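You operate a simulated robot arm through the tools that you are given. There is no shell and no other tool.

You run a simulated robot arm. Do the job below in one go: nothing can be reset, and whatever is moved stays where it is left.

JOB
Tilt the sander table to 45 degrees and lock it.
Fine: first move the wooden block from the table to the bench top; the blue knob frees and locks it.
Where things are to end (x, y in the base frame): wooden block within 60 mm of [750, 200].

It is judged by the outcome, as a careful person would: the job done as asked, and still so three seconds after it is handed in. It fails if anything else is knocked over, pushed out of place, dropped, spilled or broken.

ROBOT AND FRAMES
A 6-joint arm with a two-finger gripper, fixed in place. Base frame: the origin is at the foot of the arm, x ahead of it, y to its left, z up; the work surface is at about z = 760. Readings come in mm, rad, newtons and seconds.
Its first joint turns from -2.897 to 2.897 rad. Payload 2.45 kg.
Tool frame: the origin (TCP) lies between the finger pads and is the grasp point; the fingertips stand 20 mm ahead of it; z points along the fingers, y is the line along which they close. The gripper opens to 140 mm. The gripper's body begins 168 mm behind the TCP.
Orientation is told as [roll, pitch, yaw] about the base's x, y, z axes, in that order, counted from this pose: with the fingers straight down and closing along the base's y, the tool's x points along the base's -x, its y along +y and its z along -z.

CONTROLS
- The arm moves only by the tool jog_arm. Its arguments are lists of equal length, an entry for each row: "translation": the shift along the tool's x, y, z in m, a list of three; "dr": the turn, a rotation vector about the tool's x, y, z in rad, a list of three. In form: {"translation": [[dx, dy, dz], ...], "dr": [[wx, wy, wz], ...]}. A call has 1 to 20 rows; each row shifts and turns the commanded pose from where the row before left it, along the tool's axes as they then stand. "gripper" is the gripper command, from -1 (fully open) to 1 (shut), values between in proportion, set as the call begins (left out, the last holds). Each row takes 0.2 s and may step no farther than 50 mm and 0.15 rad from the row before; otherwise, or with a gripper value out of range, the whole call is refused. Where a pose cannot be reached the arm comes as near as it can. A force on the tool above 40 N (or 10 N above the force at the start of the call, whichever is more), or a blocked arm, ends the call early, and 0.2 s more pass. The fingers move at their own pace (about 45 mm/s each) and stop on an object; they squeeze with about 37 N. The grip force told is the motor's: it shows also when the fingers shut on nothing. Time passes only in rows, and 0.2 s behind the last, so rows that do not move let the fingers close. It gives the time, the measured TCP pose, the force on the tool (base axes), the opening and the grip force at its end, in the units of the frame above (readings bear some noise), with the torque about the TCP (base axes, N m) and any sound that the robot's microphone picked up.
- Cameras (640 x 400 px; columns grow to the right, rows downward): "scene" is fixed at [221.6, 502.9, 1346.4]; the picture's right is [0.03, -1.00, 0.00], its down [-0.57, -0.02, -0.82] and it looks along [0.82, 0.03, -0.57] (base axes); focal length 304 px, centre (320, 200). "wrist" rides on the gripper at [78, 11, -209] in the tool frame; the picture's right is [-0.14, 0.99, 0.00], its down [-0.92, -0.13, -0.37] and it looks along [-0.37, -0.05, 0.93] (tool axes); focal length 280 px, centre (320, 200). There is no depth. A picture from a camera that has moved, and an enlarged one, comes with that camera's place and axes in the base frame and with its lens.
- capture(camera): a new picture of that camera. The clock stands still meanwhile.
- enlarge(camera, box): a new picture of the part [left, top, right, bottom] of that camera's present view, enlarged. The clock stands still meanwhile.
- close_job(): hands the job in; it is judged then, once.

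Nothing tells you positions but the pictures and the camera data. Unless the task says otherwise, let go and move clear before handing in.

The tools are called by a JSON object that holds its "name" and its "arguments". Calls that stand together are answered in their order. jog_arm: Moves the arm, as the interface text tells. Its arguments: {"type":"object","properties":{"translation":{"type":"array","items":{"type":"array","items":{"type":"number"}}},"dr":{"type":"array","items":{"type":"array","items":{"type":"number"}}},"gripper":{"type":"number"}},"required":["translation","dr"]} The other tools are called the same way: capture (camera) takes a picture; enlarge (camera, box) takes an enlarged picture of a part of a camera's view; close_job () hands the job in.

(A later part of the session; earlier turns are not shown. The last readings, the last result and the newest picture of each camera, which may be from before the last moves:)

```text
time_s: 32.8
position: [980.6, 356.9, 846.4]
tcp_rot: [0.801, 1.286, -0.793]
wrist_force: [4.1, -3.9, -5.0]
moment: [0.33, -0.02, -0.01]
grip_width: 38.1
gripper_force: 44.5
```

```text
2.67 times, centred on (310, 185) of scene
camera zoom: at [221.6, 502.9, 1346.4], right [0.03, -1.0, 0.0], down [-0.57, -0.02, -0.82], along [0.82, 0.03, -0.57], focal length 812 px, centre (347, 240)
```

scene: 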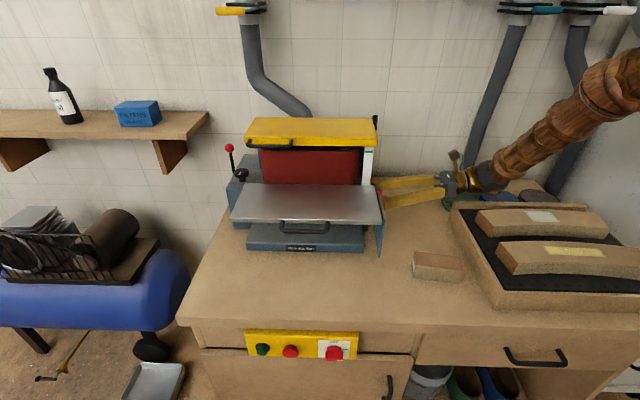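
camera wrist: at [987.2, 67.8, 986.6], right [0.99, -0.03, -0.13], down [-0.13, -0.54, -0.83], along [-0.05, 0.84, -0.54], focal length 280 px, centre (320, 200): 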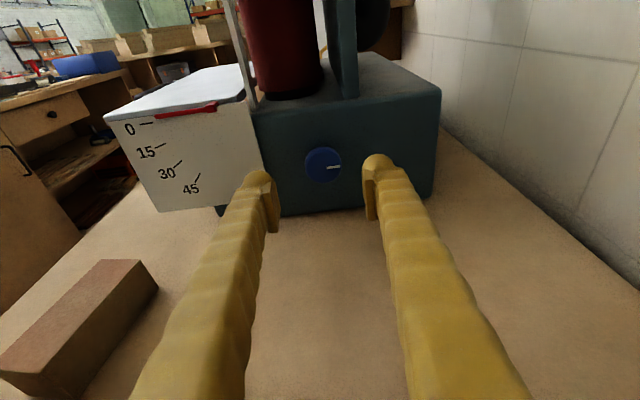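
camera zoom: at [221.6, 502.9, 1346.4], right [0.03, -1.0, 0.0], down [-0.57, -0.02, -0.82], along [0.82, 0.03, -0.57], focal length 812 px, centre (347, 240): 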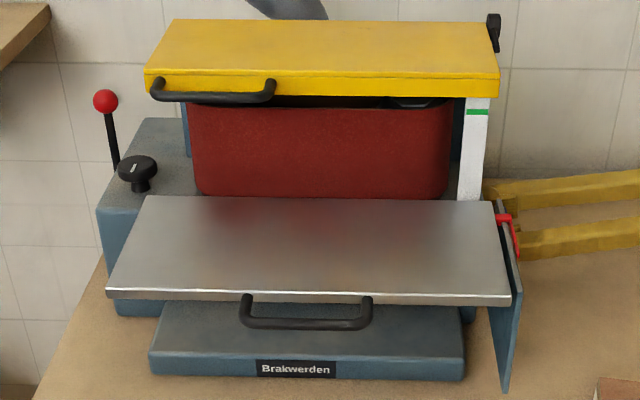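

The knob turned with the gripper with little resistance, and the table hasn't moved. I'll keep turning it loose.

{"name": "jog_arm", "arguments": {"translation": [[0, 0, 0], [0, 0, 0], [0, 0, 0], [0, 0, 0], [0, 0, 0]], "dr": [[-0.025, 0, -0.1225], [-0.025, 0, -0.1225], [-0.025, 0, -0.1225], [-0.025, 0, -0.1225], [0, 0, 0]]}}

{"name": "enlarge", "arguments": {"camera": "wrist", "box": [220, 110, 420, 250]}}

{"name": "enlarge", "arguments": {"camera": "scene", "box": [220, 110, 400, 260]}}

```text
time_s: 34.0
position: [979.1, 356.5, 846.2]
tcp_rot: [1.339, 0.845, -0.306]
wrist_force: [-20.5, -7.3, -11.3]
moment: [-0.17, 0.03, 0.07]
grip_width: 38.3
gripper_force: 45.4
```

```text
2.86 times, centred on (320, 180) of wrist
camera zoom: at [910.6, 167.0, 945.1], right [0.84, -0.03, 0.54], down [0.44, -0.55, -0.71], along [0.31, 0.84, -0.45], focal length 801 px, centre (320, 257)
```

zoom: 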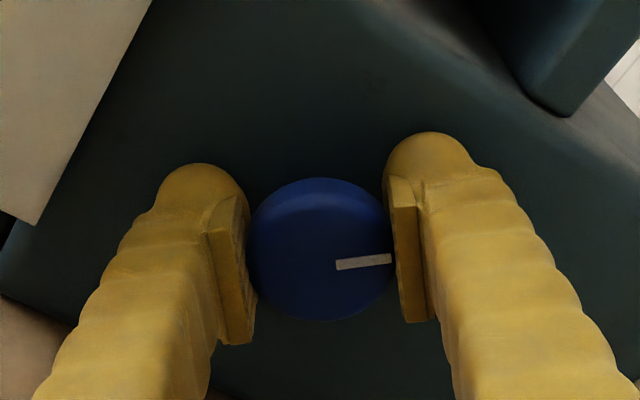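

```text
2.67 times, centred on (310, 185) of scene
camera zoom: at [221.6, 502.9, 1346.4], right [0.03, -1.0, 0.0], down [-0.57, -0.02, -0.82], along [0.82, 0.03, -0.57], focal length 812 px, centre (347, 240)
```

zoom: 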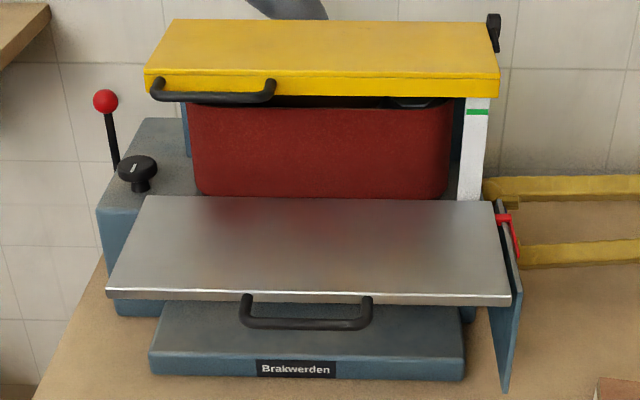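

Turned about 40° so far; the table still holds. There's a slight sideways load, so I'll relieve it and carry on turning.

{"name": "jog_arm", "arguments": {"translation": [[0.0003, -0.0016, 0], [0, 0, 0], [0, 0, 0], [0, 0, 0]], "dr": [[0, 0, 0], [-0.025, 0, -0.1225], [-0.025, 0, -0.1225], [0, 0, 0]]}}

{"name": "enlarge", "arguments": {"camera": "wrist", "box": [220, 110, 420, 250]}}

{"name": "enlarge", "arguments": {"camera": "scene", "box": [220, 110, 400, 260]}}

```text
time_s: 34.8
position: [976.9, 356.4, 847.4]
tcp_rot: [1.408, 0.659, -0.257]
wrist_force: [-12.9, -6.1, -19.2]
moment: [-0.26, 0.03, 0.01]
grip_width: 38.1
gripper_force: 45.3
stopped in row 3: the force on the tool passed its limit at 69 N (the readings are from after the stop); the commanded pose is now the measured one
```

```text
2.86 times, centred on (320, 180) of wrist
camera zoom: at [892.4, 167.3, 932.2], right [0.73, -0.02, 0.69], down [0.57, -0.55, -0.62], along [0.39, 0.84, -0.38], focal length 801 px, centre (320, 257)
```

zoom: 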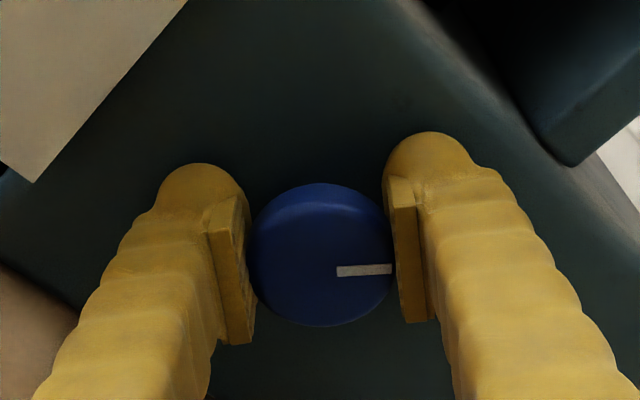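

```text
2.67 times, centred on (310, 185) of scene
camera zoom: at [221.6, 502.9, 1346.4], right [0.03, -1.0, 0.0], down [-0.57, -0.02, -0.82], along [0.82, 0.03, -0.57], focal length 812 px, centre (347, 240)
```

zoom: 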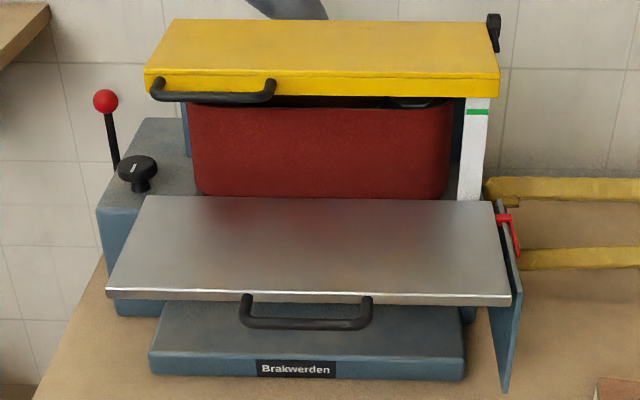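

The force limit tripped and the mark slipped a few degrees in the fingers at about 47° of knob turn. It may be an end stop or misalignment, so I'll make one tiny further turn and read the torque.

{"name": "jog_arm", "arguments": {"translation": [[0, 0, 0]], "dr": [[0, 0, 0]]}}

{"name": "jog_arm", "arguments": {"translation": [[0, 0, 0]], "dr": [[-0.01, 0, -0.049]]}}

{"name": "enlarge", "arguments": {"camera": "wrist", "box": [220, 110, 420, 250]}}

```text
time_s: 35.1
position: [977.8, 356.1, 846.5]
tcp_rot: [1.406, 0.659, -0.257]
wrist_force: [-19.9, -6.9, -27.5]
moment: [-0.25, 0.11, -0.03]
grip_width: 38.0
gripper_force: 44.7
```

```text
time_s: 35.4
position: [976.9, 357.2, 847.3]
tcp_rot: [1.409, 0.649, -0.255]
wrist_force: [-7.3, -4.5, -15.4]
moment: [-0.23, 0.05, 0.04]
grip_width: 37.8
gripper_force: 45.1
stopped in row 1: the force on the tool passed its limit at 53 N (the readings are from after the stop); the commanded pose is now the measured one
```

```text
2.86 times, centred on (320, 180) of wrist
camera zoom: at [891.6, 167.4, 931.5], right [0.72, -0.02, 0.7], down [0.58, -0.55, -0.61], along [0.39, 0.84, -0.38], focal length 801 px, centre (320, 257)
```

zoom: 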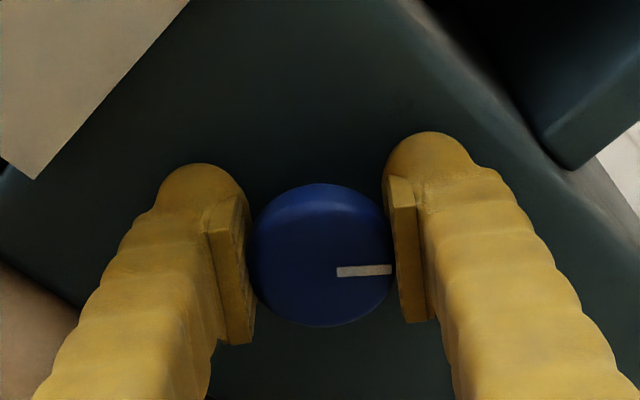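

A sideways load is building along the closing direction. I'll shift to relieve it, and then retry a small turn.

{"name": "jog_arm", "arguments": {"translation": [[0, -0.0015, 0], [0, 0, 0]], "dr": [[0, 0, 0], [0, 0, 0]]}}

{"name": "jog_arm", "arguments": {"translation": [[0, -0.0015, 0], [0, 0, 0]], "dr": [[0, 0, 0], [0, 0, 0]]}}

```text
time_s: 36.0
position: [977.2, 357.4, 846.5]
tcp_rot: [1.409, 0.646, -0.255]
wrist_force: [-13.8, -10.9, -23.2]
moment: [-0.17, 0.11, 0.1]
grip_width: 38.1
gripper_force: 45.4
```

```text
time_s: 36.6
position: [977.0, 356.5, 846.7]
tcp_rot: [1.411, 0.646, -0.255]
wrist_force: [3.8, -5.9, -26.8]
moment: [-0.18, 0.07, 0.04]
grip_width: 38.1
gripper_force: 45.5
```

{"name": "jog_arm", "arguments": {"translation": [[-0.0015, -0.0014, 0.0003], [0, 0, 0]], "dr": [[0, 0, 0], [0, 0, 0]]}}

```text
time_s: 37.2
position: [977.9, 356.8, 846.8]
tcp_rot: [1.413, 0.644, -0.253]
wrist_force: [-1.0, -11.8, -14.2]
moment: [-0.4, 0.02, -0.41]
grip_width: 38.1
gripper_force: 45.2
```

{"name": "jog_arm", "arguments": {"translation": [[-0.001, -0.001, -0.001], [0, 0, 0]], "dr": [[0, 0, 0], [0, 0, 0]]}}

{"name": "jog_arm", "arguments": {"translation": [[0, 0, 0], [0, 0, 0], [0, 0, 0]], "dr": [[-0.01, 0, -0.049], [-0.01, 0, -0.049], [0, 0, 0]]}}

{"name": "enlarge", "arguments": {"camera": "wrist", "box": [220, 110, 420, 250]}}

```text
time_s: 37.8
position: [977.9, 356.1, 846.2]
tcp_rot: [1.412, 0.642, -0.25]
wrist_force: [4.5, 19.3, 0.0]
moment: [-0.23, -0.01, -0.39]
grip_width: 38.0
gripper_force: 45.0
```

```text
time_s: 38.2
position: [977.3, 356.4, 847.4]
tcp_rot: [1.415, 0.608, -0.244]
wrist_force: [-18.9, -6.9, -29.0]
moment: [-0.4, 0.13, -0.12]
grip_width: 38.0
gripper_force: 45.1
stopped in row 1: the force on the tool passed its limit at 49 N (the readings are from after the stop); the commanded pose is now the measured one
```

```text
2.86 times, centred on (320, 180) of wrist
camera zoom: at [889.3, 167.0, 928.6], right [0.69, -0.01, 0.72], down [0.6, -0.55, -0.58], along [0.4, 0.84, -0.37], focal length 801 px, centre (320, 257)
```

zoom: 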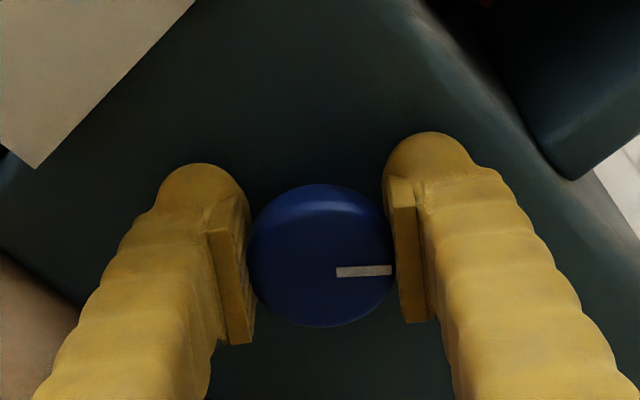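

The gripper turns but the mark barely shifts, so I need a clearer look. I'll open the fingers without moving and see where the mark sits.

{"name": "jog_arm", "arguments": {"translation": [[0, 0, 0], [0, 0, 0], [0, 0, 0]], "dr": [[0, 0, 0], [0, 0, 0], [0, 0, 0]], "gripper": 0}}

{"name": "enlarge", "arguments": {"camera": "wrist", "box": [220, 110, 420, 250]}}

{"name": "enlarge", "arguments": {"camera": "wrist", "box": [290, 150, 350, 210]}}

{"name": "enlarge", "arguments": {"camera": "scene", "box": [220, 110, 400, 260]}}

```text
time_s: 39.0
position: [978.4, 357.0, 848.5]
tcp_rot: [1.418, 0.609, -0.243]
wrist_force: [-0.4, -0.2, 0.5]
moment: [-0.01, 0.0, 0.02]
grip_width: 70.0
gripper_force: 0.0
```

```text
2.86 times, centred on (320, 180) of wrist
camera zoom: at [889.8, 166.9, 928.8], right [0.69, -0.02, 0.72], down [0.6, -0.54, -0.58], along [0.4, 0.84, -0.36], focal length 801 px, centre (320, 257)
```

zoom: 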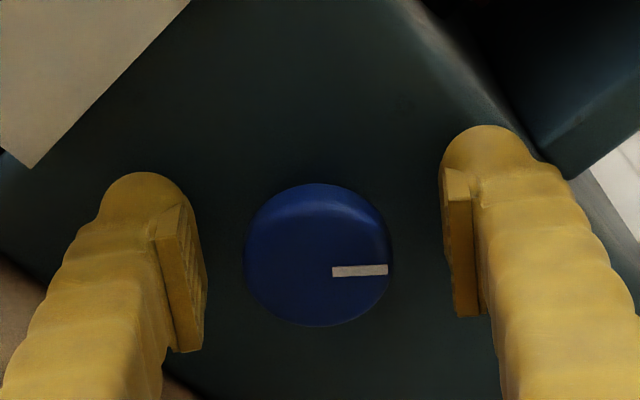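

```text
6.67 times, centred on (320, 180) of wrist
camera zoom: at [889.8, 166.9, 928.8], right [0.69, -0.02, 0.72], down [0.6, -0.54, -0.58], along [0.4, 0.84, -0.36], focal length 1869 px, centre (320, 333)
```

zoom: 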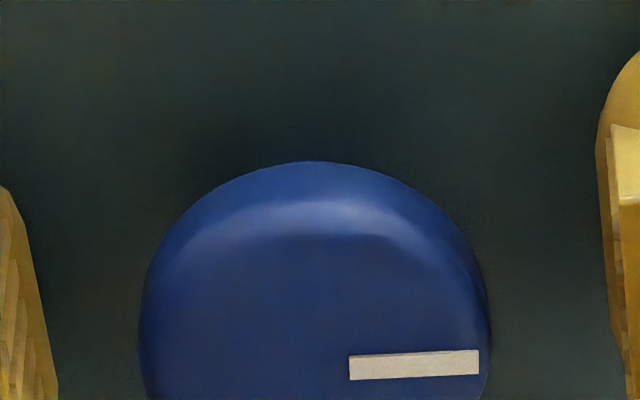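

```text
2.67 times, centred on (310, 185) of scene
camera zoom: at [221.6, 502.9, 1346.4], right [0.03, -1.0, 0.0], down [-0.57, -0.02, -0.82], along [0.82, 0.03, -0.57], focal length 812 px, centre (347, 240)
```

zoom: 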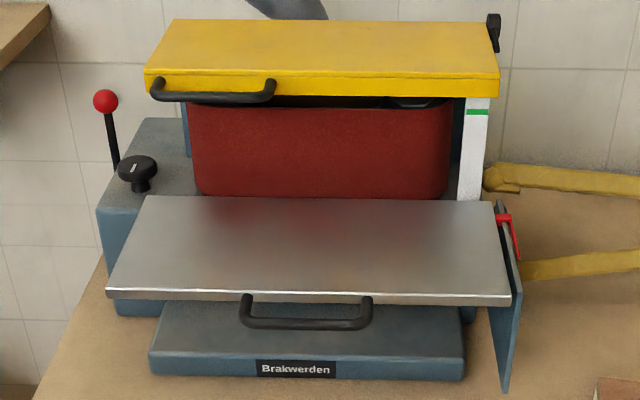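

The mark now points about 47° up from +x, so the knob has turned 47°. The gripper ended about 2.5 mm off the knob axis, which explains the sideways load. I'll rotate the open gripper back to upright, re-centre, regrip, and see whether the knob turns further.

{"name": "jog_arm", "arguments": {"translation": [[0, 0, 0], [0, 0, 0], [0, 0, 0], [0, 0, 0], [0, 0, 0], [0, 0, 0], [0, 0, 0], [0, 0, 0]], "dr": [[0.03, 0, 0.147], [0.03, 0, 0.147], [0.03, 0, 0.147], [0.03, 0, 0.147], [0.03, 0, 0.147], [0.03, 0, 0.147], [0.009, 0, 0.043], [0, 0, 0]]}}

{"name": "enlarge", "arguments": {"camera": "wrist", "box": [220, 110, 420, 250]}}

```text
time_s: 40.8
position: [976.3, 356.7, 844.5]
tcp_rot: [-0.004, 1.36, -1.567]
wrist_force: [0.3, 0.1, 0.4]
moment: [0.01, 0.0, -0.01]
grip_width: 69.9
gripper_force: 0.1
```

```text
2.86 times, centred on (320, 180) of wrist
camera zoom: at [989.8, 168.0, 967.6], right [0.99, -0.02, -0.14], down [-0.12, -0.55, -0.82], along [-0.06, 0.83, -0.55], focal length 801 px, centre (320, 257)
```

zoom: 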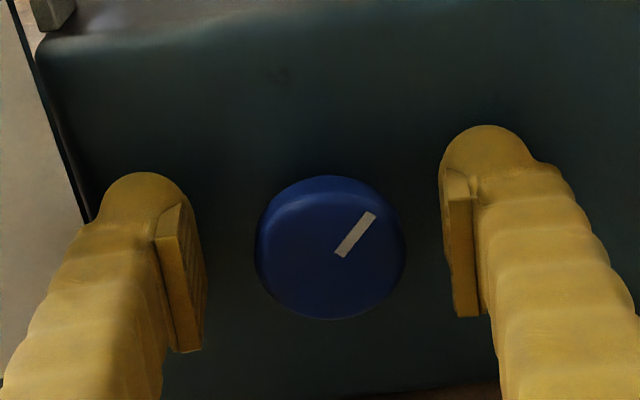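

The knob holds its 47° position. I'll shift 2.5 mm to centre on it and grip again.

{"name": "jog_arm", "arguments": {"translation": [[0, 0.0025, 0], [0, 0, 0]], "dr": [[0, 0, 0], [0, 0, 0]]}}

{"name": "enlarge", "arguments": {"camera": "wrist", "box": [220, 110, 420, 250]}}

{"name": "jog_arm", "arguments": {"translation": [[0, 0, 0], [0, 0, 0], [0, 0, 0], [0, 0, 0]], "dr": [[0, 0, 0], [0, 0, 0], [0, 0, 0], [0, 0, 0]], "gripper": 1}}

{"name": "enlarge", "arguments": {"camera": "wrist", "box": [220, 110, 420, 250]}}

```text
time_s: 41.4
position: [979.8, 356.1, 848.5]
tcp_rot: [0.0, 1.362, -1.562]
wrist_force: [-0.6, -0.7, 0.0]
moment: [0.01, -0.02, 0.03]
grip_width: 70.2
gripper_force: 0.1
```

```text
2.86 times, centred on (320, 180) of wrist
camera zoom: at [992.3, 167.7, 968.0], right [0.99, -0.02, -0.13], down [-0.12, -0.55, -0.82], along [-0.06, 0.83, -0.55], focal length 801 px, centre (320, 257)
```

zoom: 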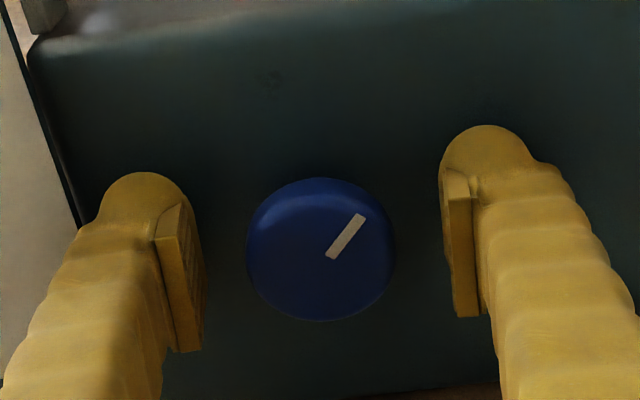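

```text
time_s: 42.4
position: [979.4, 356.9, 846.2]
tcp_rot: [0.0, 1.36, -1.563]
wrist_force: [0.6, 1.6, -0.3]
moment: [-0.01, 0.0, 0.0]
grip_width: 38.2
gripper_force: 43.6
```

```text
2.86 times, centred on (320, 180) of wrist
camera zoom: at [992.3, 167.7, 968.0], right [0.99, -0.02, -0.13], down [-0.12, -0.55, -0.82], along [-0.06, 0.83, -0.55], focal length 801 px, centre (320, 257)
```

zoom: 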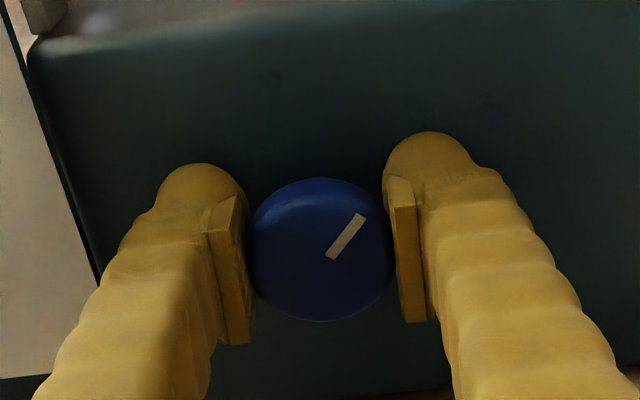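

The grip is well centred now, with almost no side force. I'll try a small further counter-clockwise turn.

{"name": "jog_arm", "arguments": {"translation": [[0, 0, 0], [0, 0, 0], [0, 0, 0]], "dr": [[-0.0105, 0, -0.0489], [-0.0105, 0, -0.0489], [0, 0, 0]]}}

{"name": "enlarge", "arguments": {"camera": "wrist", "box": [220, 110, 420, 250]}}

```text
time_s: 43.2
position: [980.9, 355.9, 846.0]
tcp_rot: [0.455, 1.339, -1.119]
wrist_force: [-15.0, -4.9, 5.9]
moment: [0.28, 0.01, 0.08]
grip_width: 38.2
gripper_force: 44.7
```

```text
2.86 times, centred on (320, 180) of wrist
camera zoom: at [980.2, 167.5, 968.4], right [1.0, -0.02, -0.03], down [-0.04, -0.55, -0.83], along [0.0, 0.83, -0.55], focal length 801 px, centre (320, 257)
```

zoom: 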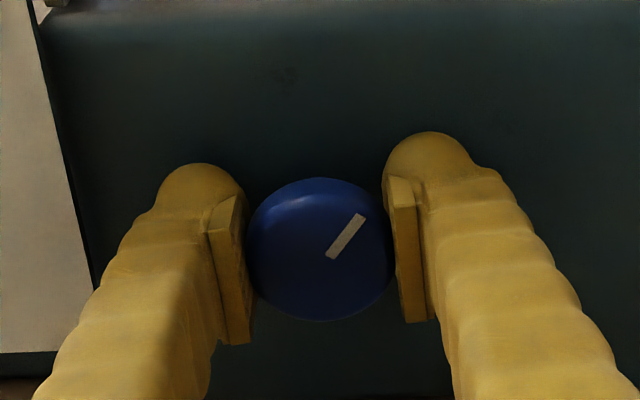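

The mark stays fixed relative to the fingers, so the knob is still turning (about 53° now) and there's no end stop. I'll correct the side load and continue.

{"name": "jog_arm", "arguments": {"translation": [[0.0005, -0.0013, -0.0005], [0, 0, 0]], "dr": [[0, 0, 0], [0, 0, 0]]}}

{"name": "jog_arm", "arguments": {"translation": [[0, 0, 0], [0, 0, 0], [0, 0, 0]], "dr": [[-0.0157, 0, -0.0734], [-0.0157, 0, -0.0734], [0, 0, 0]]}}

{"name": "enlarge", "arguments": {"camera": "wrist", "box": [220, 110, 420, 250]}}

{"name": "enlarge", "arguments": {"camera": "scene", "box": [220, 110, 400, 260]}}

```text
time_s: 43.8
position: [980.0, 356.1, 846.3]
tcp_rot: [0.45, 1.339, -1.122]
wrist_force: [11.4, 12.2, -6.9]
moment: [-0.02, -0.02, 0.01]
grip_width: 38.2
gripper_force: 45.3
```

```text
time_s: 44.6
position: [979.6, 356.0, 846.0]
tcp_rot: [0.89, 1.248, -0.699]
wrist_force: [14.4, 7.5, -7.2]
moment: [0.1, 0.01, 0.01]
grip_width: 38.1
gripper_force: 44.5
```

```text
2.86 times, centred on (320, 180) of wrist
camera zoom: at [961.6, 167.4, 966.9], right [0.99, -0.02, 0.12], down [0.08, -0.55, -0.83], along [0.08, 0.83, -0.55], focal length 801 px, centre (320, 257)
```

zoom: 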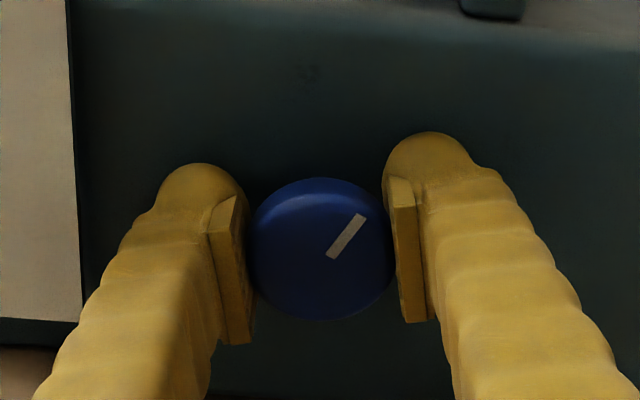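

```text
2.67 times, centred on (310, 185) of scene
camera zoom: at [221.6, 502.9, 1346.4], right [0.03, -1.0, 0.0], down [-0.57, -0.02, -0.82], along [0.82, 0.03, -0.57], focal length 812 px, centre (347, 240)
```

zoom: 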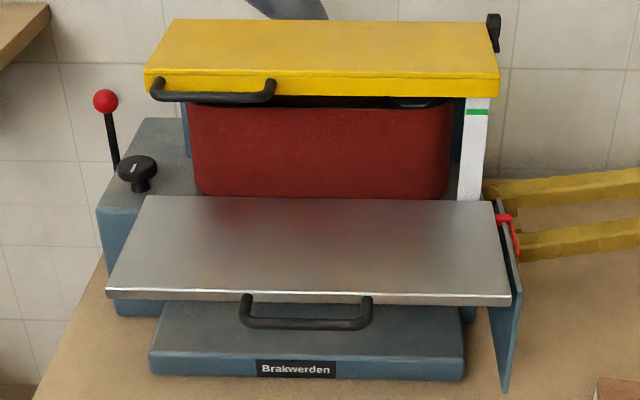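

Now at about 61° and moving freely. I'll keep going toward 90°.

{"name": "jog_arm", "arguments": {"translation": [[-0.0005, 0.0006, 0.0005], [0, 0, 0], [0, 0, 0], [0, 0, 0], [0, 0, 0]], "dr": [[0, 0, 0], [-0.0157, 0, -0.0734], [-0.0157, 0, -0.0734], [-0.0157, 0, -0.0734], [0, 0, 0]]}}

{"name": "enlarge", "arguments": {"camera": "wrist", "box": [220, 110, 420, 250]}}

{"name": "enlarge", "arguments": {"camera": "scene", "box": [220, 110, 400, 260]}}

```text
time_s: 45.8
position: [978.8, 356.5, 846.9]
tcp_rot: [1.19, 1.054, -0.426]
wrist_force: [-3.7, -12.0, -3.2]
moment: [-0.15, -0.01, 0.02]
grip_width: 37.8
gripper_force: 44.9
```

```text
2.86 times, centred on (320, 180) of wrist
camera zoom: at [935.3, 167.2, 959.5], right [0.94, -0.02, 0.33], down [0.27, -0.55, -0.79], along [0.2, 0.84, -0.51], focal length 801 px, centre (320, 257)
```

zoom: 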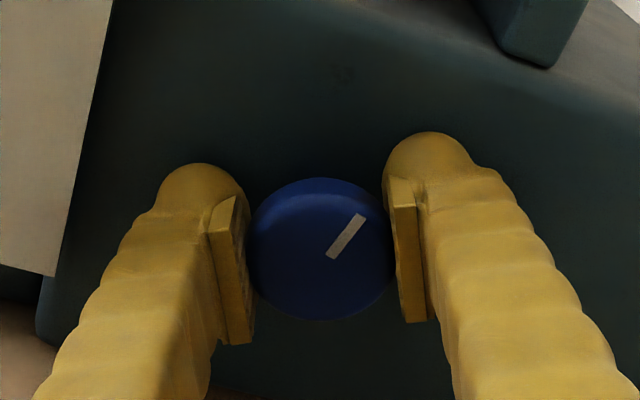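

```text
2.67 times, centred on (310, 185) of scene
camera zoom: at [221.6, 502.9, 1346.4], right [0.03, -1.0, 0.0], down [-0.57, -0.02, -0.82], along [0.82, 0.03, -0.57], focal length 812 px, centre (347, 240)
```

zoom: 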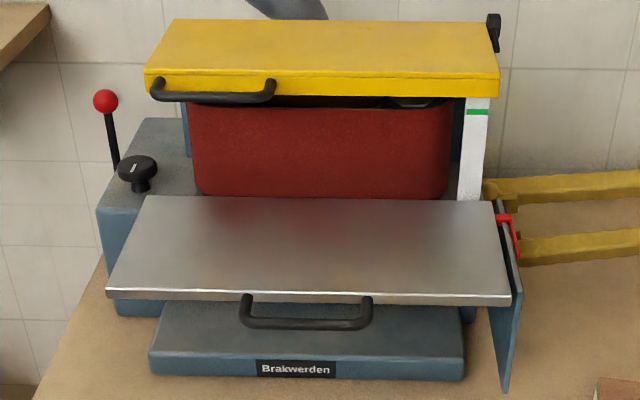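

{"name": "jog_arm", "arguments": {"translation": [[0, 0, -0.0005], [0, 0, 0], [0, 0, 0], [0, 0, 0], [0, 0, 0]], "dr": [[0, 0, 0], [-0.0157, 0, -0.0734], [-0.0157, 0, -0.0734], [-0.0157, 0, -0.0734], [0, 0, 0]]}}

{"name": "enlarge", "arguments": {"camera": "wrist", "box": [220, 110, 420, 250]}}

```text
time_s: 47.0
position: [978.6, 355.2, 846.5]
tcp_rot: [1.331, 0.844, -0.308]
wrist_force: [-8.3, -2.8, -13.1]
moment: [-0.09, 0.01, 0.09]
grip_width: 38.1
gripper_force: 44.9
```

```text
2.86 times, centred on (320, 180) of wrist
camera zoom: at [911.3, 167.1, 946.4], right [0.84, -0.02, 0.54], down [0.44, -0.55, -0.71], along [0.31, 0.84, -0.45], focal length 801 px, centre (320, 257)
```

zoom: 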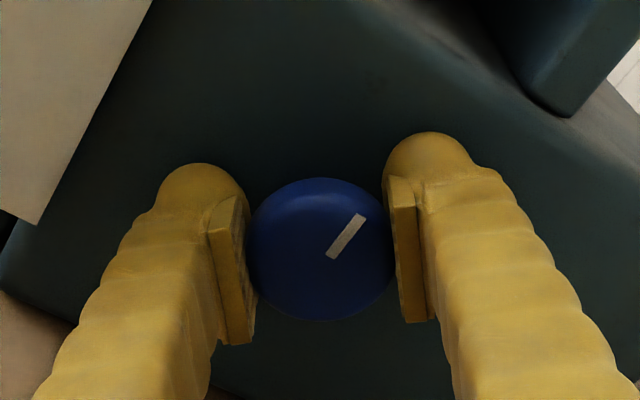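

{"name": "jog_arm", "arguments": {"translation": [[-0.0003, -0.0008, 0], [0, 0, 0], [0, 0, 0], [0, 0, 0], [0, 0, 0]], "dr": [[0, 0, 0], [-0.0105, 0, -0.0489], [-0.0105, 0, -0.0489], [-0.0105, 0, -0.0489], [0, 0, 0]]}}

{"name": "enlarge", "arguments": {"camera": "wrist", "box": [220, 110, 420, 250]}}

{"name": "enlarge", "arguments": {"camera": "scene", "box": [220, 110, 400, 260]}}

```text
time_s: 48.2
position: [977.3, 356.2, 846.5]
tcp_rot: [1.392, 0.7, -0.269]
wrist_force: [-8.9, 3.0, 0.3]
moment: [-0.99, 0.77, 0.58]
grip_width: 38.4
gripper_force: 45.6
```

```text
2.86 times, centred on (320, 180) of wrist
camera zoom: at [896.8, 166.5, 934.9], right [0.75, -0.02, 0.66], down [0.54, -0.55, -0.64], along [0.37, 0.84, -0.4], focal length 801 px, centre (320, 257)
```

zoom: 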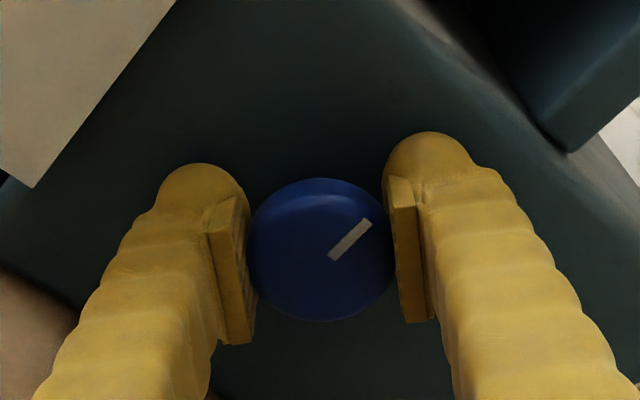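

```text
2.67 times, centred on (310, 185) of scene
camera zoom: at [221.6, 502.9, 1346.4], right [0.03, -1.0, 0.0], down [-0.57, -0.02, -0.82], along [0.82, 0.03, -0.57], focal length 812 px, centre (347, 240)
```

zoom: 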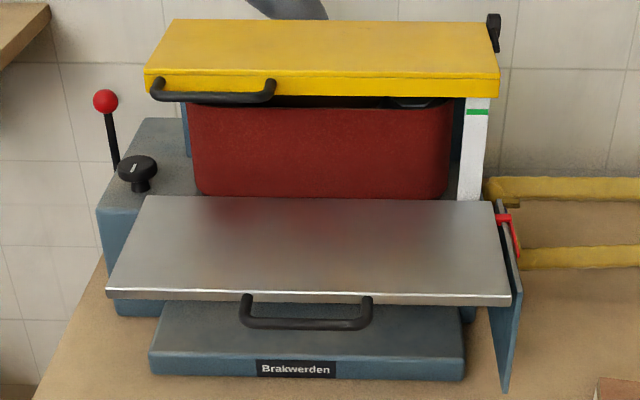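

The mark slipped in the fingers and a clear torque (0.8 N·m) appeared with the knob at about 90°, so that's the end of its travel. I'll open the fingers and back straight out.

{"name": "jog_arm", "arguments": {"translation": [[0, 0, 0], [0, 0, 0], [0, 0, 0]], "dr": [[0, 0, 0], [0, 0, 0], [0, 0, 0]], "gripper": 0}}

{"name": "enlarge", "arguments": {"camera": "wrist", "box": [220, 110, 420, 250]}}

{"name": "enlarge", "arguments": {"camera": "scene", "box": [220, 110, 400, 260]}}

```text
time_s: 49.0
position: [979.0, 355.3, 846.0]
tcp_rot: [1.393, 0.701, -0.268]
wrist_force: [1.2, -1.7, 3.5]
moment: [-0.79, -0.02, 0.26]
grip_width: 70.0
gripper_force: 0.1
```

```text
2.86 times, centred on (320, 180) of wrist
camera zoom: at [897.0, 166.4, 934.9], right [0.75, -0.02, 0.66], down [0.54, -0.55, -0.64], along [0.37, 0.84, -0.4], focal length 801 px, centre (320, 257)
```

zoom: 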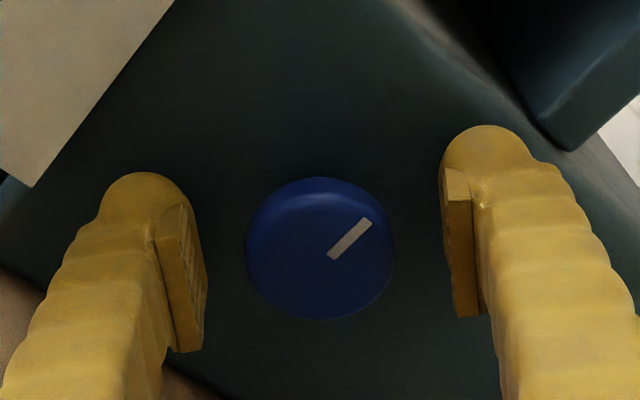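

```text
2.67 times, centred on (310, 185) of scene
camera zoom: at [221.6, 502.9, 1346.4], right [0.03, -1.0, 0.0], down [-0.57, -0.02, -0.82], along [0.82, 0.03, -0.57], focal length 812 px, centre (347, 240)
```

zoom: 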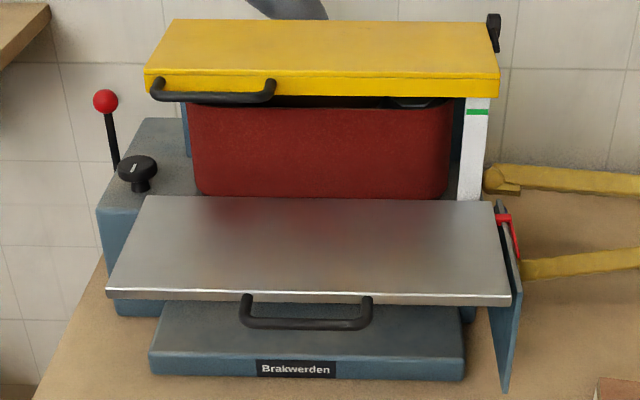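

There's still a small residual load with the fingers open, about 0.2 m behind the TCP. The gripper body is probably brushing the tray rim at this rotation. I'll rotate back to upright to come off it and check the tray.

{"name": "jog_arm", "arguments": {"translation": [[0, 0, 0], [0, 0, 0], [0, 0, 0], [0, 0, 0], [0, 0, 0], [0, 0, 0], [0, 0, 0]], "dr": [[0.0209, 0, 0.0978], [0.03, 0, 0.147], [0.03, 0, 0.147], [0.03, 0, 0.147], [0.03, 0, 0.147], [0.03, 0, 0.147], [0, 0, 0]]}}

{"name": "enlarge", "arguments": {"camera": "wrist", "box": [220, 110, 420, 250]}}

{"name": "capture", "arguments": {"camera": "scene"}}

{"name": "enlarge", "arguments": {"camera": "scene", "box": [430, 170, 640, 310]}}

```text
time_s: 50.6
position: [978.7, 355.5, 846.5]
tcp_rot: [-0.002, 1.366, -1.57]
wrist_force: [-0.2, -0.4, 0.3]
moment: [-0.04, -0.02, -0.02]
grip_width: 69.9
gripper_force: 0.0
```

```text
2.86 times, centred on (320, 180) of wrist
camera zoom: at [989.8, 166.6, 967.1], right [0.99, -0.03, -0.14], down [-0.13, -0.55, -0.83], along [-0.05, 0.83, -0.55], focal length 801 px, centre (320, 257)
```

zoom: 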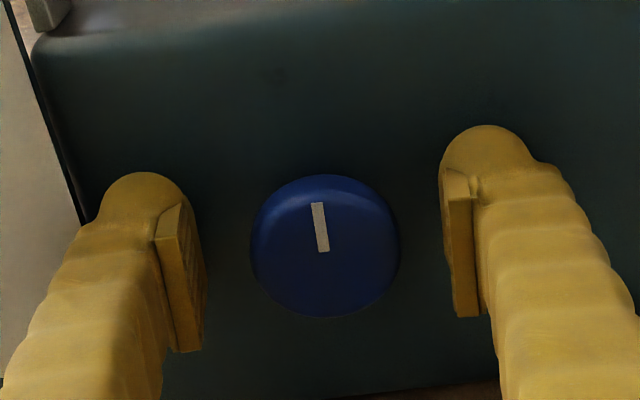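

```text
taken
```

scene: 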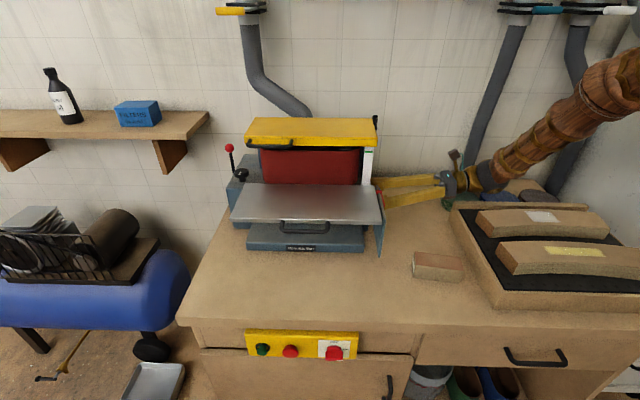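

```text
2.86 times, centred on (535, 240) of scene
camera zoom: at [221.6, 502.9, 1346.4], right [0.03, -1.0, 0.0], down [-0.57, -0.02, -0.82], along [0.82, 0.03, -0.57], focal length 869 px, centre (-294, 86)
```

zoom: 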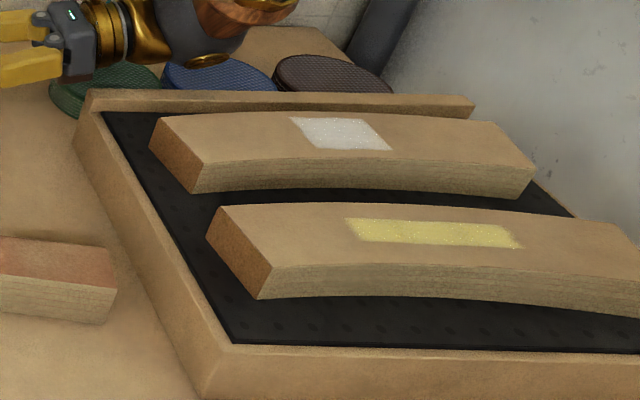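

The tray and its blocks haven't moved, and the knob is a quarter turn from where it started, against its stop. I'll leave the knob, rise clear, and bring the gripper down-pointing over the table's front handle (bar near x ≈ 715, y ≈ 548).

{"name": "jog_arm", "arguments": {"translation": [[0, 0, -0.03], [0, 0, -0.045], [0, 0, -0.045], [0.0441, 0, -0.0092], [0.0441, 0, -0.0092], [0.0441, 0, -0.0092], [0.0441, 0, -0.0092], [0, -0.0438, 0], [0, -0.0438, 0], [0, -0.0438, 0], [0, -0.0438, 0], [0, -0.0438, 0], [0, -0.0438, 0], [0, 0, 0]], "dr": [[0, 0, 0], [0, 0, 0], [0, 0, 0], [0, 0, 0], [0, 0, 0], [0, 0, 0], [0, 0, 0], [0, 0, 0], [0, 0, 0], [0, 0, 0], [0, 0, 0], [0, 0, 0], [0, 0, 0], [0, 0, 0]]}}

{"name": "jog_arm", "arguments": {"translation": [[0, 0, 0], [0, 0, 0], [0, 0, 0], [0, 0, 0], [0, 0, 0], [0, 0, 0], [0, 0, 0], [0, 0, 0], [0, 0, 0], [0, 0, 0], [0, 0, 0]], "dr": [[0, -0.15, 0], [0, -0.15, 0], [0, -0.15, 0], [0, -0.15, 0], [0, -0.15, 0], [0, -0.15, 0], [0, -0.15, 0], [0, -0.15, 0], [0, -0.15, 0], [0, -0.016, 0], [0, 0, 0]]}}

{"name": "capture", "arguments": {"camera": "scene"}}

{"name": "capture", "arguments": {"camera": "wrist"}}

```text
time_s: 53.6
position: [716.2, 239.4, 1051.5]
tcp_rot: [0.007, 1.363, -1.562]
wrist_force: [0.1, 0.3, 0.1]
moment: [-0.04, -0.01, 0.0]
grip_width: 70.0
gripper_force: 0.0
```

```text
time_s: 56.0
position: [716.5, 238.9, 1049.4]
tcp_rot: [0.003, -0.001, -1.57]
wrist_force: [-0.5, 0.1, 0.3]
moment: [0.04, 0.0, -0.02]
grip_width: 70.0
gripper_force: 0.0
```

```text
taken
```

scene: 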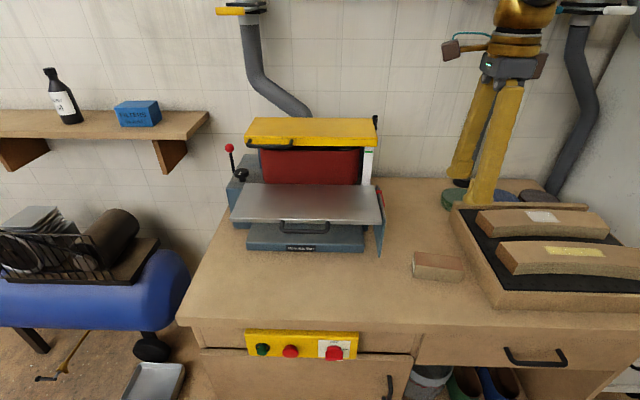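

```text
taken
camera wrist: at [726.5, 315.9, 1260.4], right [0.99, -0.14, 0.0], down [-0.13, -0.92, 0.37], along [-0.05, -0.37, -0.93], focal length 280 px, centre (320, 200)
```

wrist: 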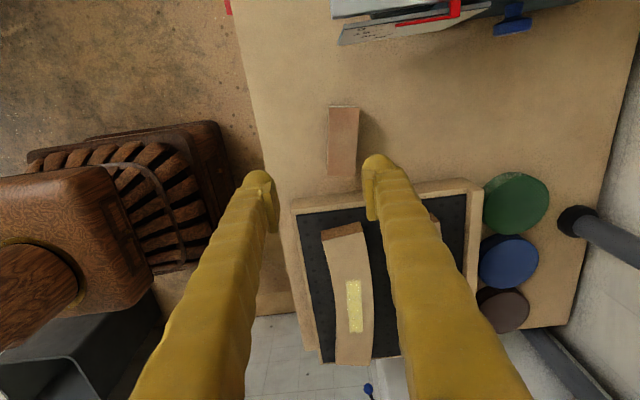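

Now I'll carry the gripper across in front of the table, over the handle, and narrow the fingers so one fits between the bar and the table edge.

{"name": "jog_arm", "arguments": {"translation": [[0.044, 0, 0], [0.044, 0, 0], [0.044, 0, 0], [0.044, 0, 0], [0.044, 0, 0], [0.044, 0, 0], [0.044, 0, 0], [0, 0, 0], [0, 0, 0]], "dr": [[0, 0, 0], [0, 0, 0], [0, 0, 0], [0, 0, 0], [0, 0, 0], [0, 0, 0], [0, 0, 0], [0, 0, 0], [0, 0, 0]], "gripper": 0.48}}

{"name": "capture", "arguments": {"camera": "wrist"}}

{"name": "enlarge", "arguments": {"camera": "scene", "box": [220, 130, 400, 260]}}

```text
time_s: 58.0
position: [716.0, 547.5, 1049.4]
tcp_rot: [0.0, -0.002, -1.569]
wrist_force: [0.1, -0.5, -0.1]
moment: [-0.01, -0.01, 0.0]
grip_width: 36.6
gripper_force: 0.0
```

```text
taken
camera wrist: at [727.3, 625.3, 1260.1], right [0.99, -0.14, 0.0], down [-0.13, -0.92, 0.37], along [-0.05, -0.37, -0.93], focal length 280 px, centre (320, 200)
```

wrist: 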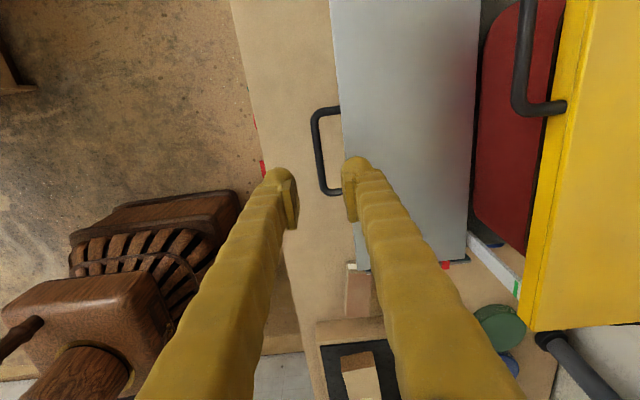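

```text
3.08 times, centred on (310, 195) of scene
camera zoom: at [221.6, 502.9, 1346.4], right [0.03, -1.0, 0.0], down [-0.57, -0.02, -0.82], along [0.82, 0.03, -0.57], focal length 936 px, centre (351, 215)
```

zoom: 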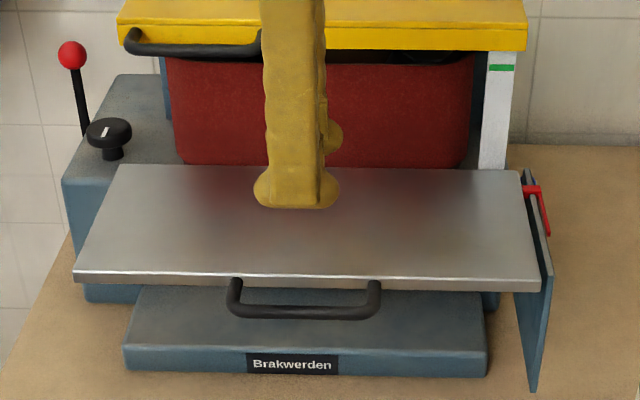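

{"name": "enlarge", "arguments": {"camera": "wrist", "box": [250, 80, 390, 240]}}

```text
2.50 times, centred on (320, 160) of wrist
camera zoom: at [727.3, 625.3, 1260.1], right [0.99, -0.14, 0.0], down [-0.13, -0.92, 0.37], along [-0.05, -0.37, -0.93], focal length 701 px, centre (320, 300)
```

zoom: 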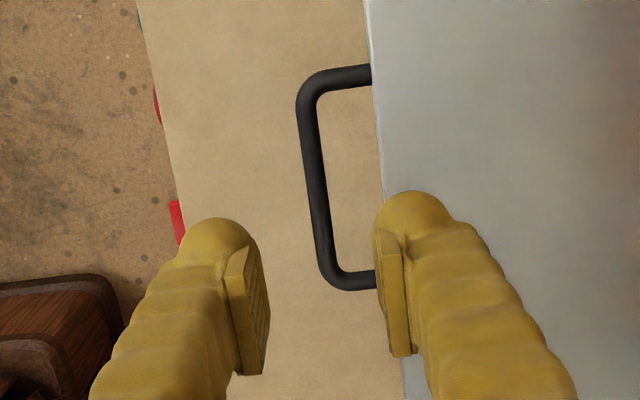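

The handle bar runs y ≈ 505–595 at x ≈ 716, about 170 mm from the pivot. The gap behind it is tight, so instead of gripping it I'll press down on the bar with closed, tilted fingertips along the hinge arc. First I'll close, tilt, and come just above the bar.

{"name": "jog_arm", "arguments": {"translation": [[0, 0, 0], [0, 0, 0], [0, 0, 0], [0, 0, 0], [0.0012, -0.0209, 0.0244], [0.0012, -0.0209, 0.0244], [0.0012, -0.0209, 0.0244], [0, 0, 0]], "dr": [[-0.125, 0, 0], [-0.125, 0, 0], [-0.125, 0, 0], [-0.125, 0, 0], [0, 0, 0], [0, 0, 0], [0, 0, 0], [0, 0, 0]], "gripper": 1}}

{"name": "capture", "arguments": {"camera": "wrist"}}

{"name": "enlarge", "arguments": {"camera": "scene", "box": [220, 130, 400, 260]}}

```text
time_s: 59.8
position: [693.5, 549.0, 955.9]
tcp_rot: [0.501, -0.001, -1.57]
wrist_force: [0.2, 0.2, 0.1]
moment: [-0.03, -0.01, 0.01]
grip_width: 0.0
gripper_force: 29.4
```

```text
taken
camera wrist: at [603.1, 626.3, 1145.6], right [0.87, -0.14, 0.48], down [-0.29, -0.92, 0.26], along [0.4, -0.36, -0.84], focal length 280 px, centre (320, 200)
```

wrist: 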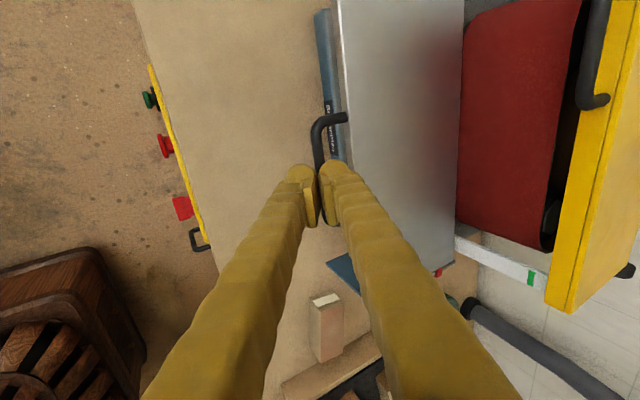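

```text
3.08 times, centred on (310, 195) of scene
camera zoom: at [221.6, 502.9, 1346.4], right [0.03, -1.0, 0.0], down [-0.57, -0.02, -0.82], along [0.82, 0.03, -0.57], focal length 936 px, centre (351, 215)
```

zoom: 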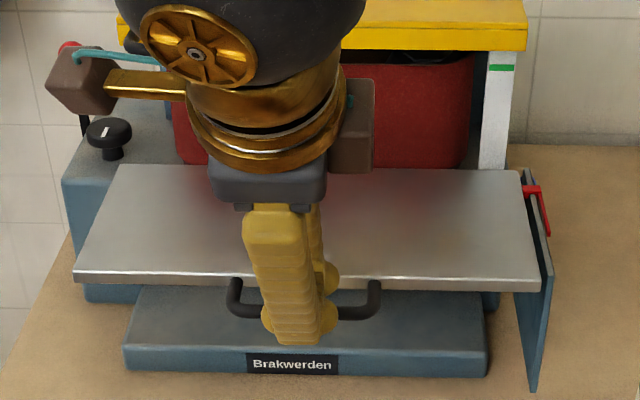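

The fingertips line up with the bar. I'll advance to contact in small steps.

{"name": "jog_arm", "arguments": {"translation": [[0, 0, 0.008], [0, 0, 0.006], [0, 0, 0]], "dr": [[0, 0, 0], [0, 0, 0], [0, 0, 0]]}}

{"name": "jog_arm", "arguments": {"translation": [[0, 0, 0.002], [0, 0, 0.002], [0, 0, 0]], "dr": [[0, 0, 0], [0, 0, 0], [0, 0, 0]]}}

{"name": "jog_arm", "arguments": {"translation": [[0, 0, 0.002], [0, 0, 0]], "dr": [[0, 0, 0], [0, 0, 0]]}}

```text
time_s: 60.6
position: [702.7, 549.5, 942.6]
tcp_rot: [0.499, -0.003, -1.569]
wrist_force: [-0.3, 0.8, 0.8]
moment: [0.0, 0.0, 0.01]
grip_width: 0.0
gripper_force: 30.0
```

```text
time_s: 61.4
position: [703.5, 550.0, 941.5]
tcp_rot: [0.5, -0.002, -1.569]
wrist_force: [0.3, -0.2, 0.0]
moment: [0.0, 0.02, 0.02]
grip_width: 0.0
gripper_force: 29.4
```

```text
time_s: 62.0
position: [704.6, 550.2, 937.3]
tcp_rot: [0.502, 0.0, -1.569]
wrist_force: [-0.5, -0.4, -0.8]
moment: [0.0, -0.05, 0.0]
grip_width: 0.0
gripper_force: 29.5
```

{"name": "jog_arm", "arguments": {"translation": [[0, 0, 0.003], [0, 0, 0]], "dr": [[0, 0, 0], [0, 0, 0]]}}

{"name": "jog_arm", "arguments": {"translation": [[0, 0, 0.003], [0, 0, 0]], "dr": [[0, 0, 0], [0, 0, 0]]}}

{"name": "enlarge", "arguments": {"camera": "wrist", "box": [260, 90, 400, 240]}}

{"name": "enlarge", "arguments": {"camera": "scene", "box": [220, 130, 400, 260]}}

```text
time_s: 62.6
position: [706.8, 550.6, 934.4]
tcp_rot: [0.5, 0.0, -1.57]
wrist_force: [0.0, -0.2, 0.9]
moment: [0.02, 0.01, 0.02]
grip_width: 0.0
gripper_force: 29.5
```

```text
time_s: 63.2
position: [707.2, 549.9, 932.2]
tcp_rot: [0.501, -0.001, -1.57]
wrist_force: [-15.4, 3.1, 1.7]
moment: [-0.01, 0.28, -0.12]
grip_width: 0.3
gripper_force: 29.2
```

```text
2.67 times, centred on (330, 165) of wrist
camera zoom: at [616.3, 627.2, 1122.2], right [0.87, -0.14, 0.48], down [-0.29, -0.92, 0.26], along [0.4, -0.36, -0.84], focal length 748 px, centre (293, 293)
```

zoom: 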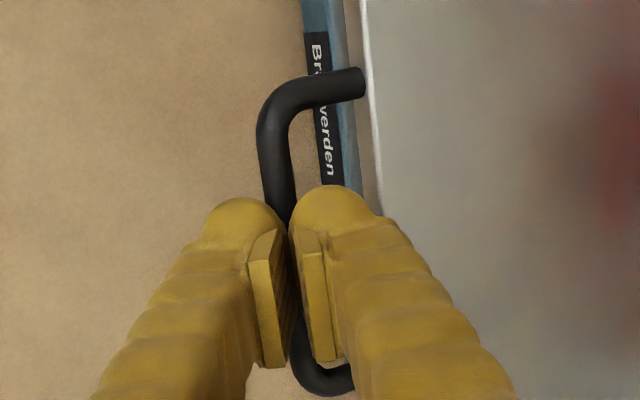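

```text
3.08 times, centred on (310, 195) of scene
camera zoom: at [221.6, 502.9, 1346.4], right [0.03, -1.0, 0.0], down [-0.57, -0.02, -0.82], along [0.82, 0.03, -0.57], focal length 936 px, centre (351, 215)
```

zoom: 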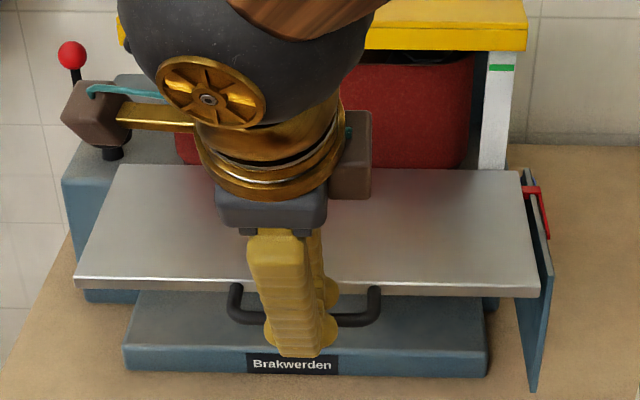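

The table is free: its front edge dropped slightly at light contact, with only about 15 N. Now I'll follow the hinge arc downward gradually, reading forces and checking the angle.

{"name": "jog_arm", "arguments": {"translation": [[0, -0.0009, -0.0005], [0, -0.0021, 0.0047], [0, -0.0021, 0.0047], [0, -0.0021, 0.0056], [0, -0.0021, 0.0056], [0, 0, 0]], "dr": [[0, 0, 0], [0, 0, 0], [0, 0, 0], [0, 0, 0], [0, 0, 0], [0, 0, 0]]}}

{"name": "enlarge", "arguments": {"camera": "scene", "box": [220, 130, 400, 260]}}

{"name": "enlarge", "arguments": {"camera": "wrist", "box": [260, 90, 400, 240]}}

```text
time_s: 64.6
position: [711.4, 549.4, 911.9]
tcp_rot: [0.502, -0.001, -1.569]
wrist_force: [0.4, -0.4, -0.4]
moment: [0.01, -0.01, -0.01]
grip_width: 0.1
gripper_force: 30.3
```

```text
3.08 times, centred on (310, 195) of scene
camera zoom: at [221.6, 502.9, 1346.4], right [0.03, -1.0, 0.0], down [-0.57, -0.02, -0.82], along [0.82, 0.03, -0.57], focal length 936 px, centre (351, 215)
```

zoom: 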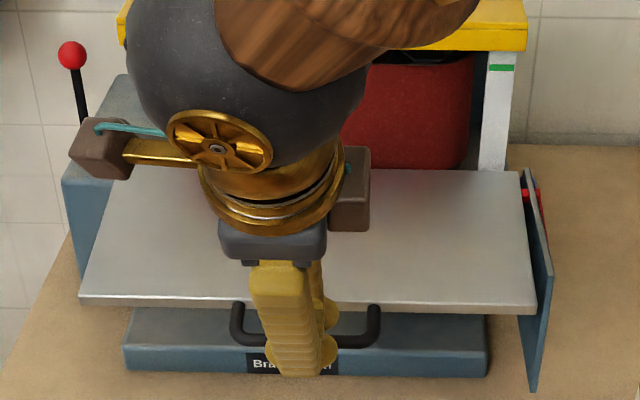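

```text
2.67 times, centred on (330, 165) of wrist
camera zoom: at [618.7, 627.8, 1101.1], right [0.87, -0.14, 0.48], down [-0.29, -0.92, 0.26], along [0.4, -0.36, -0.84], focal length 748 px, centre (293, 293)
```

zoom: 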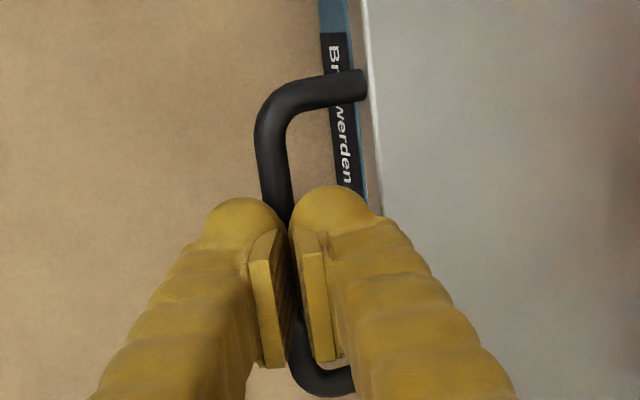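

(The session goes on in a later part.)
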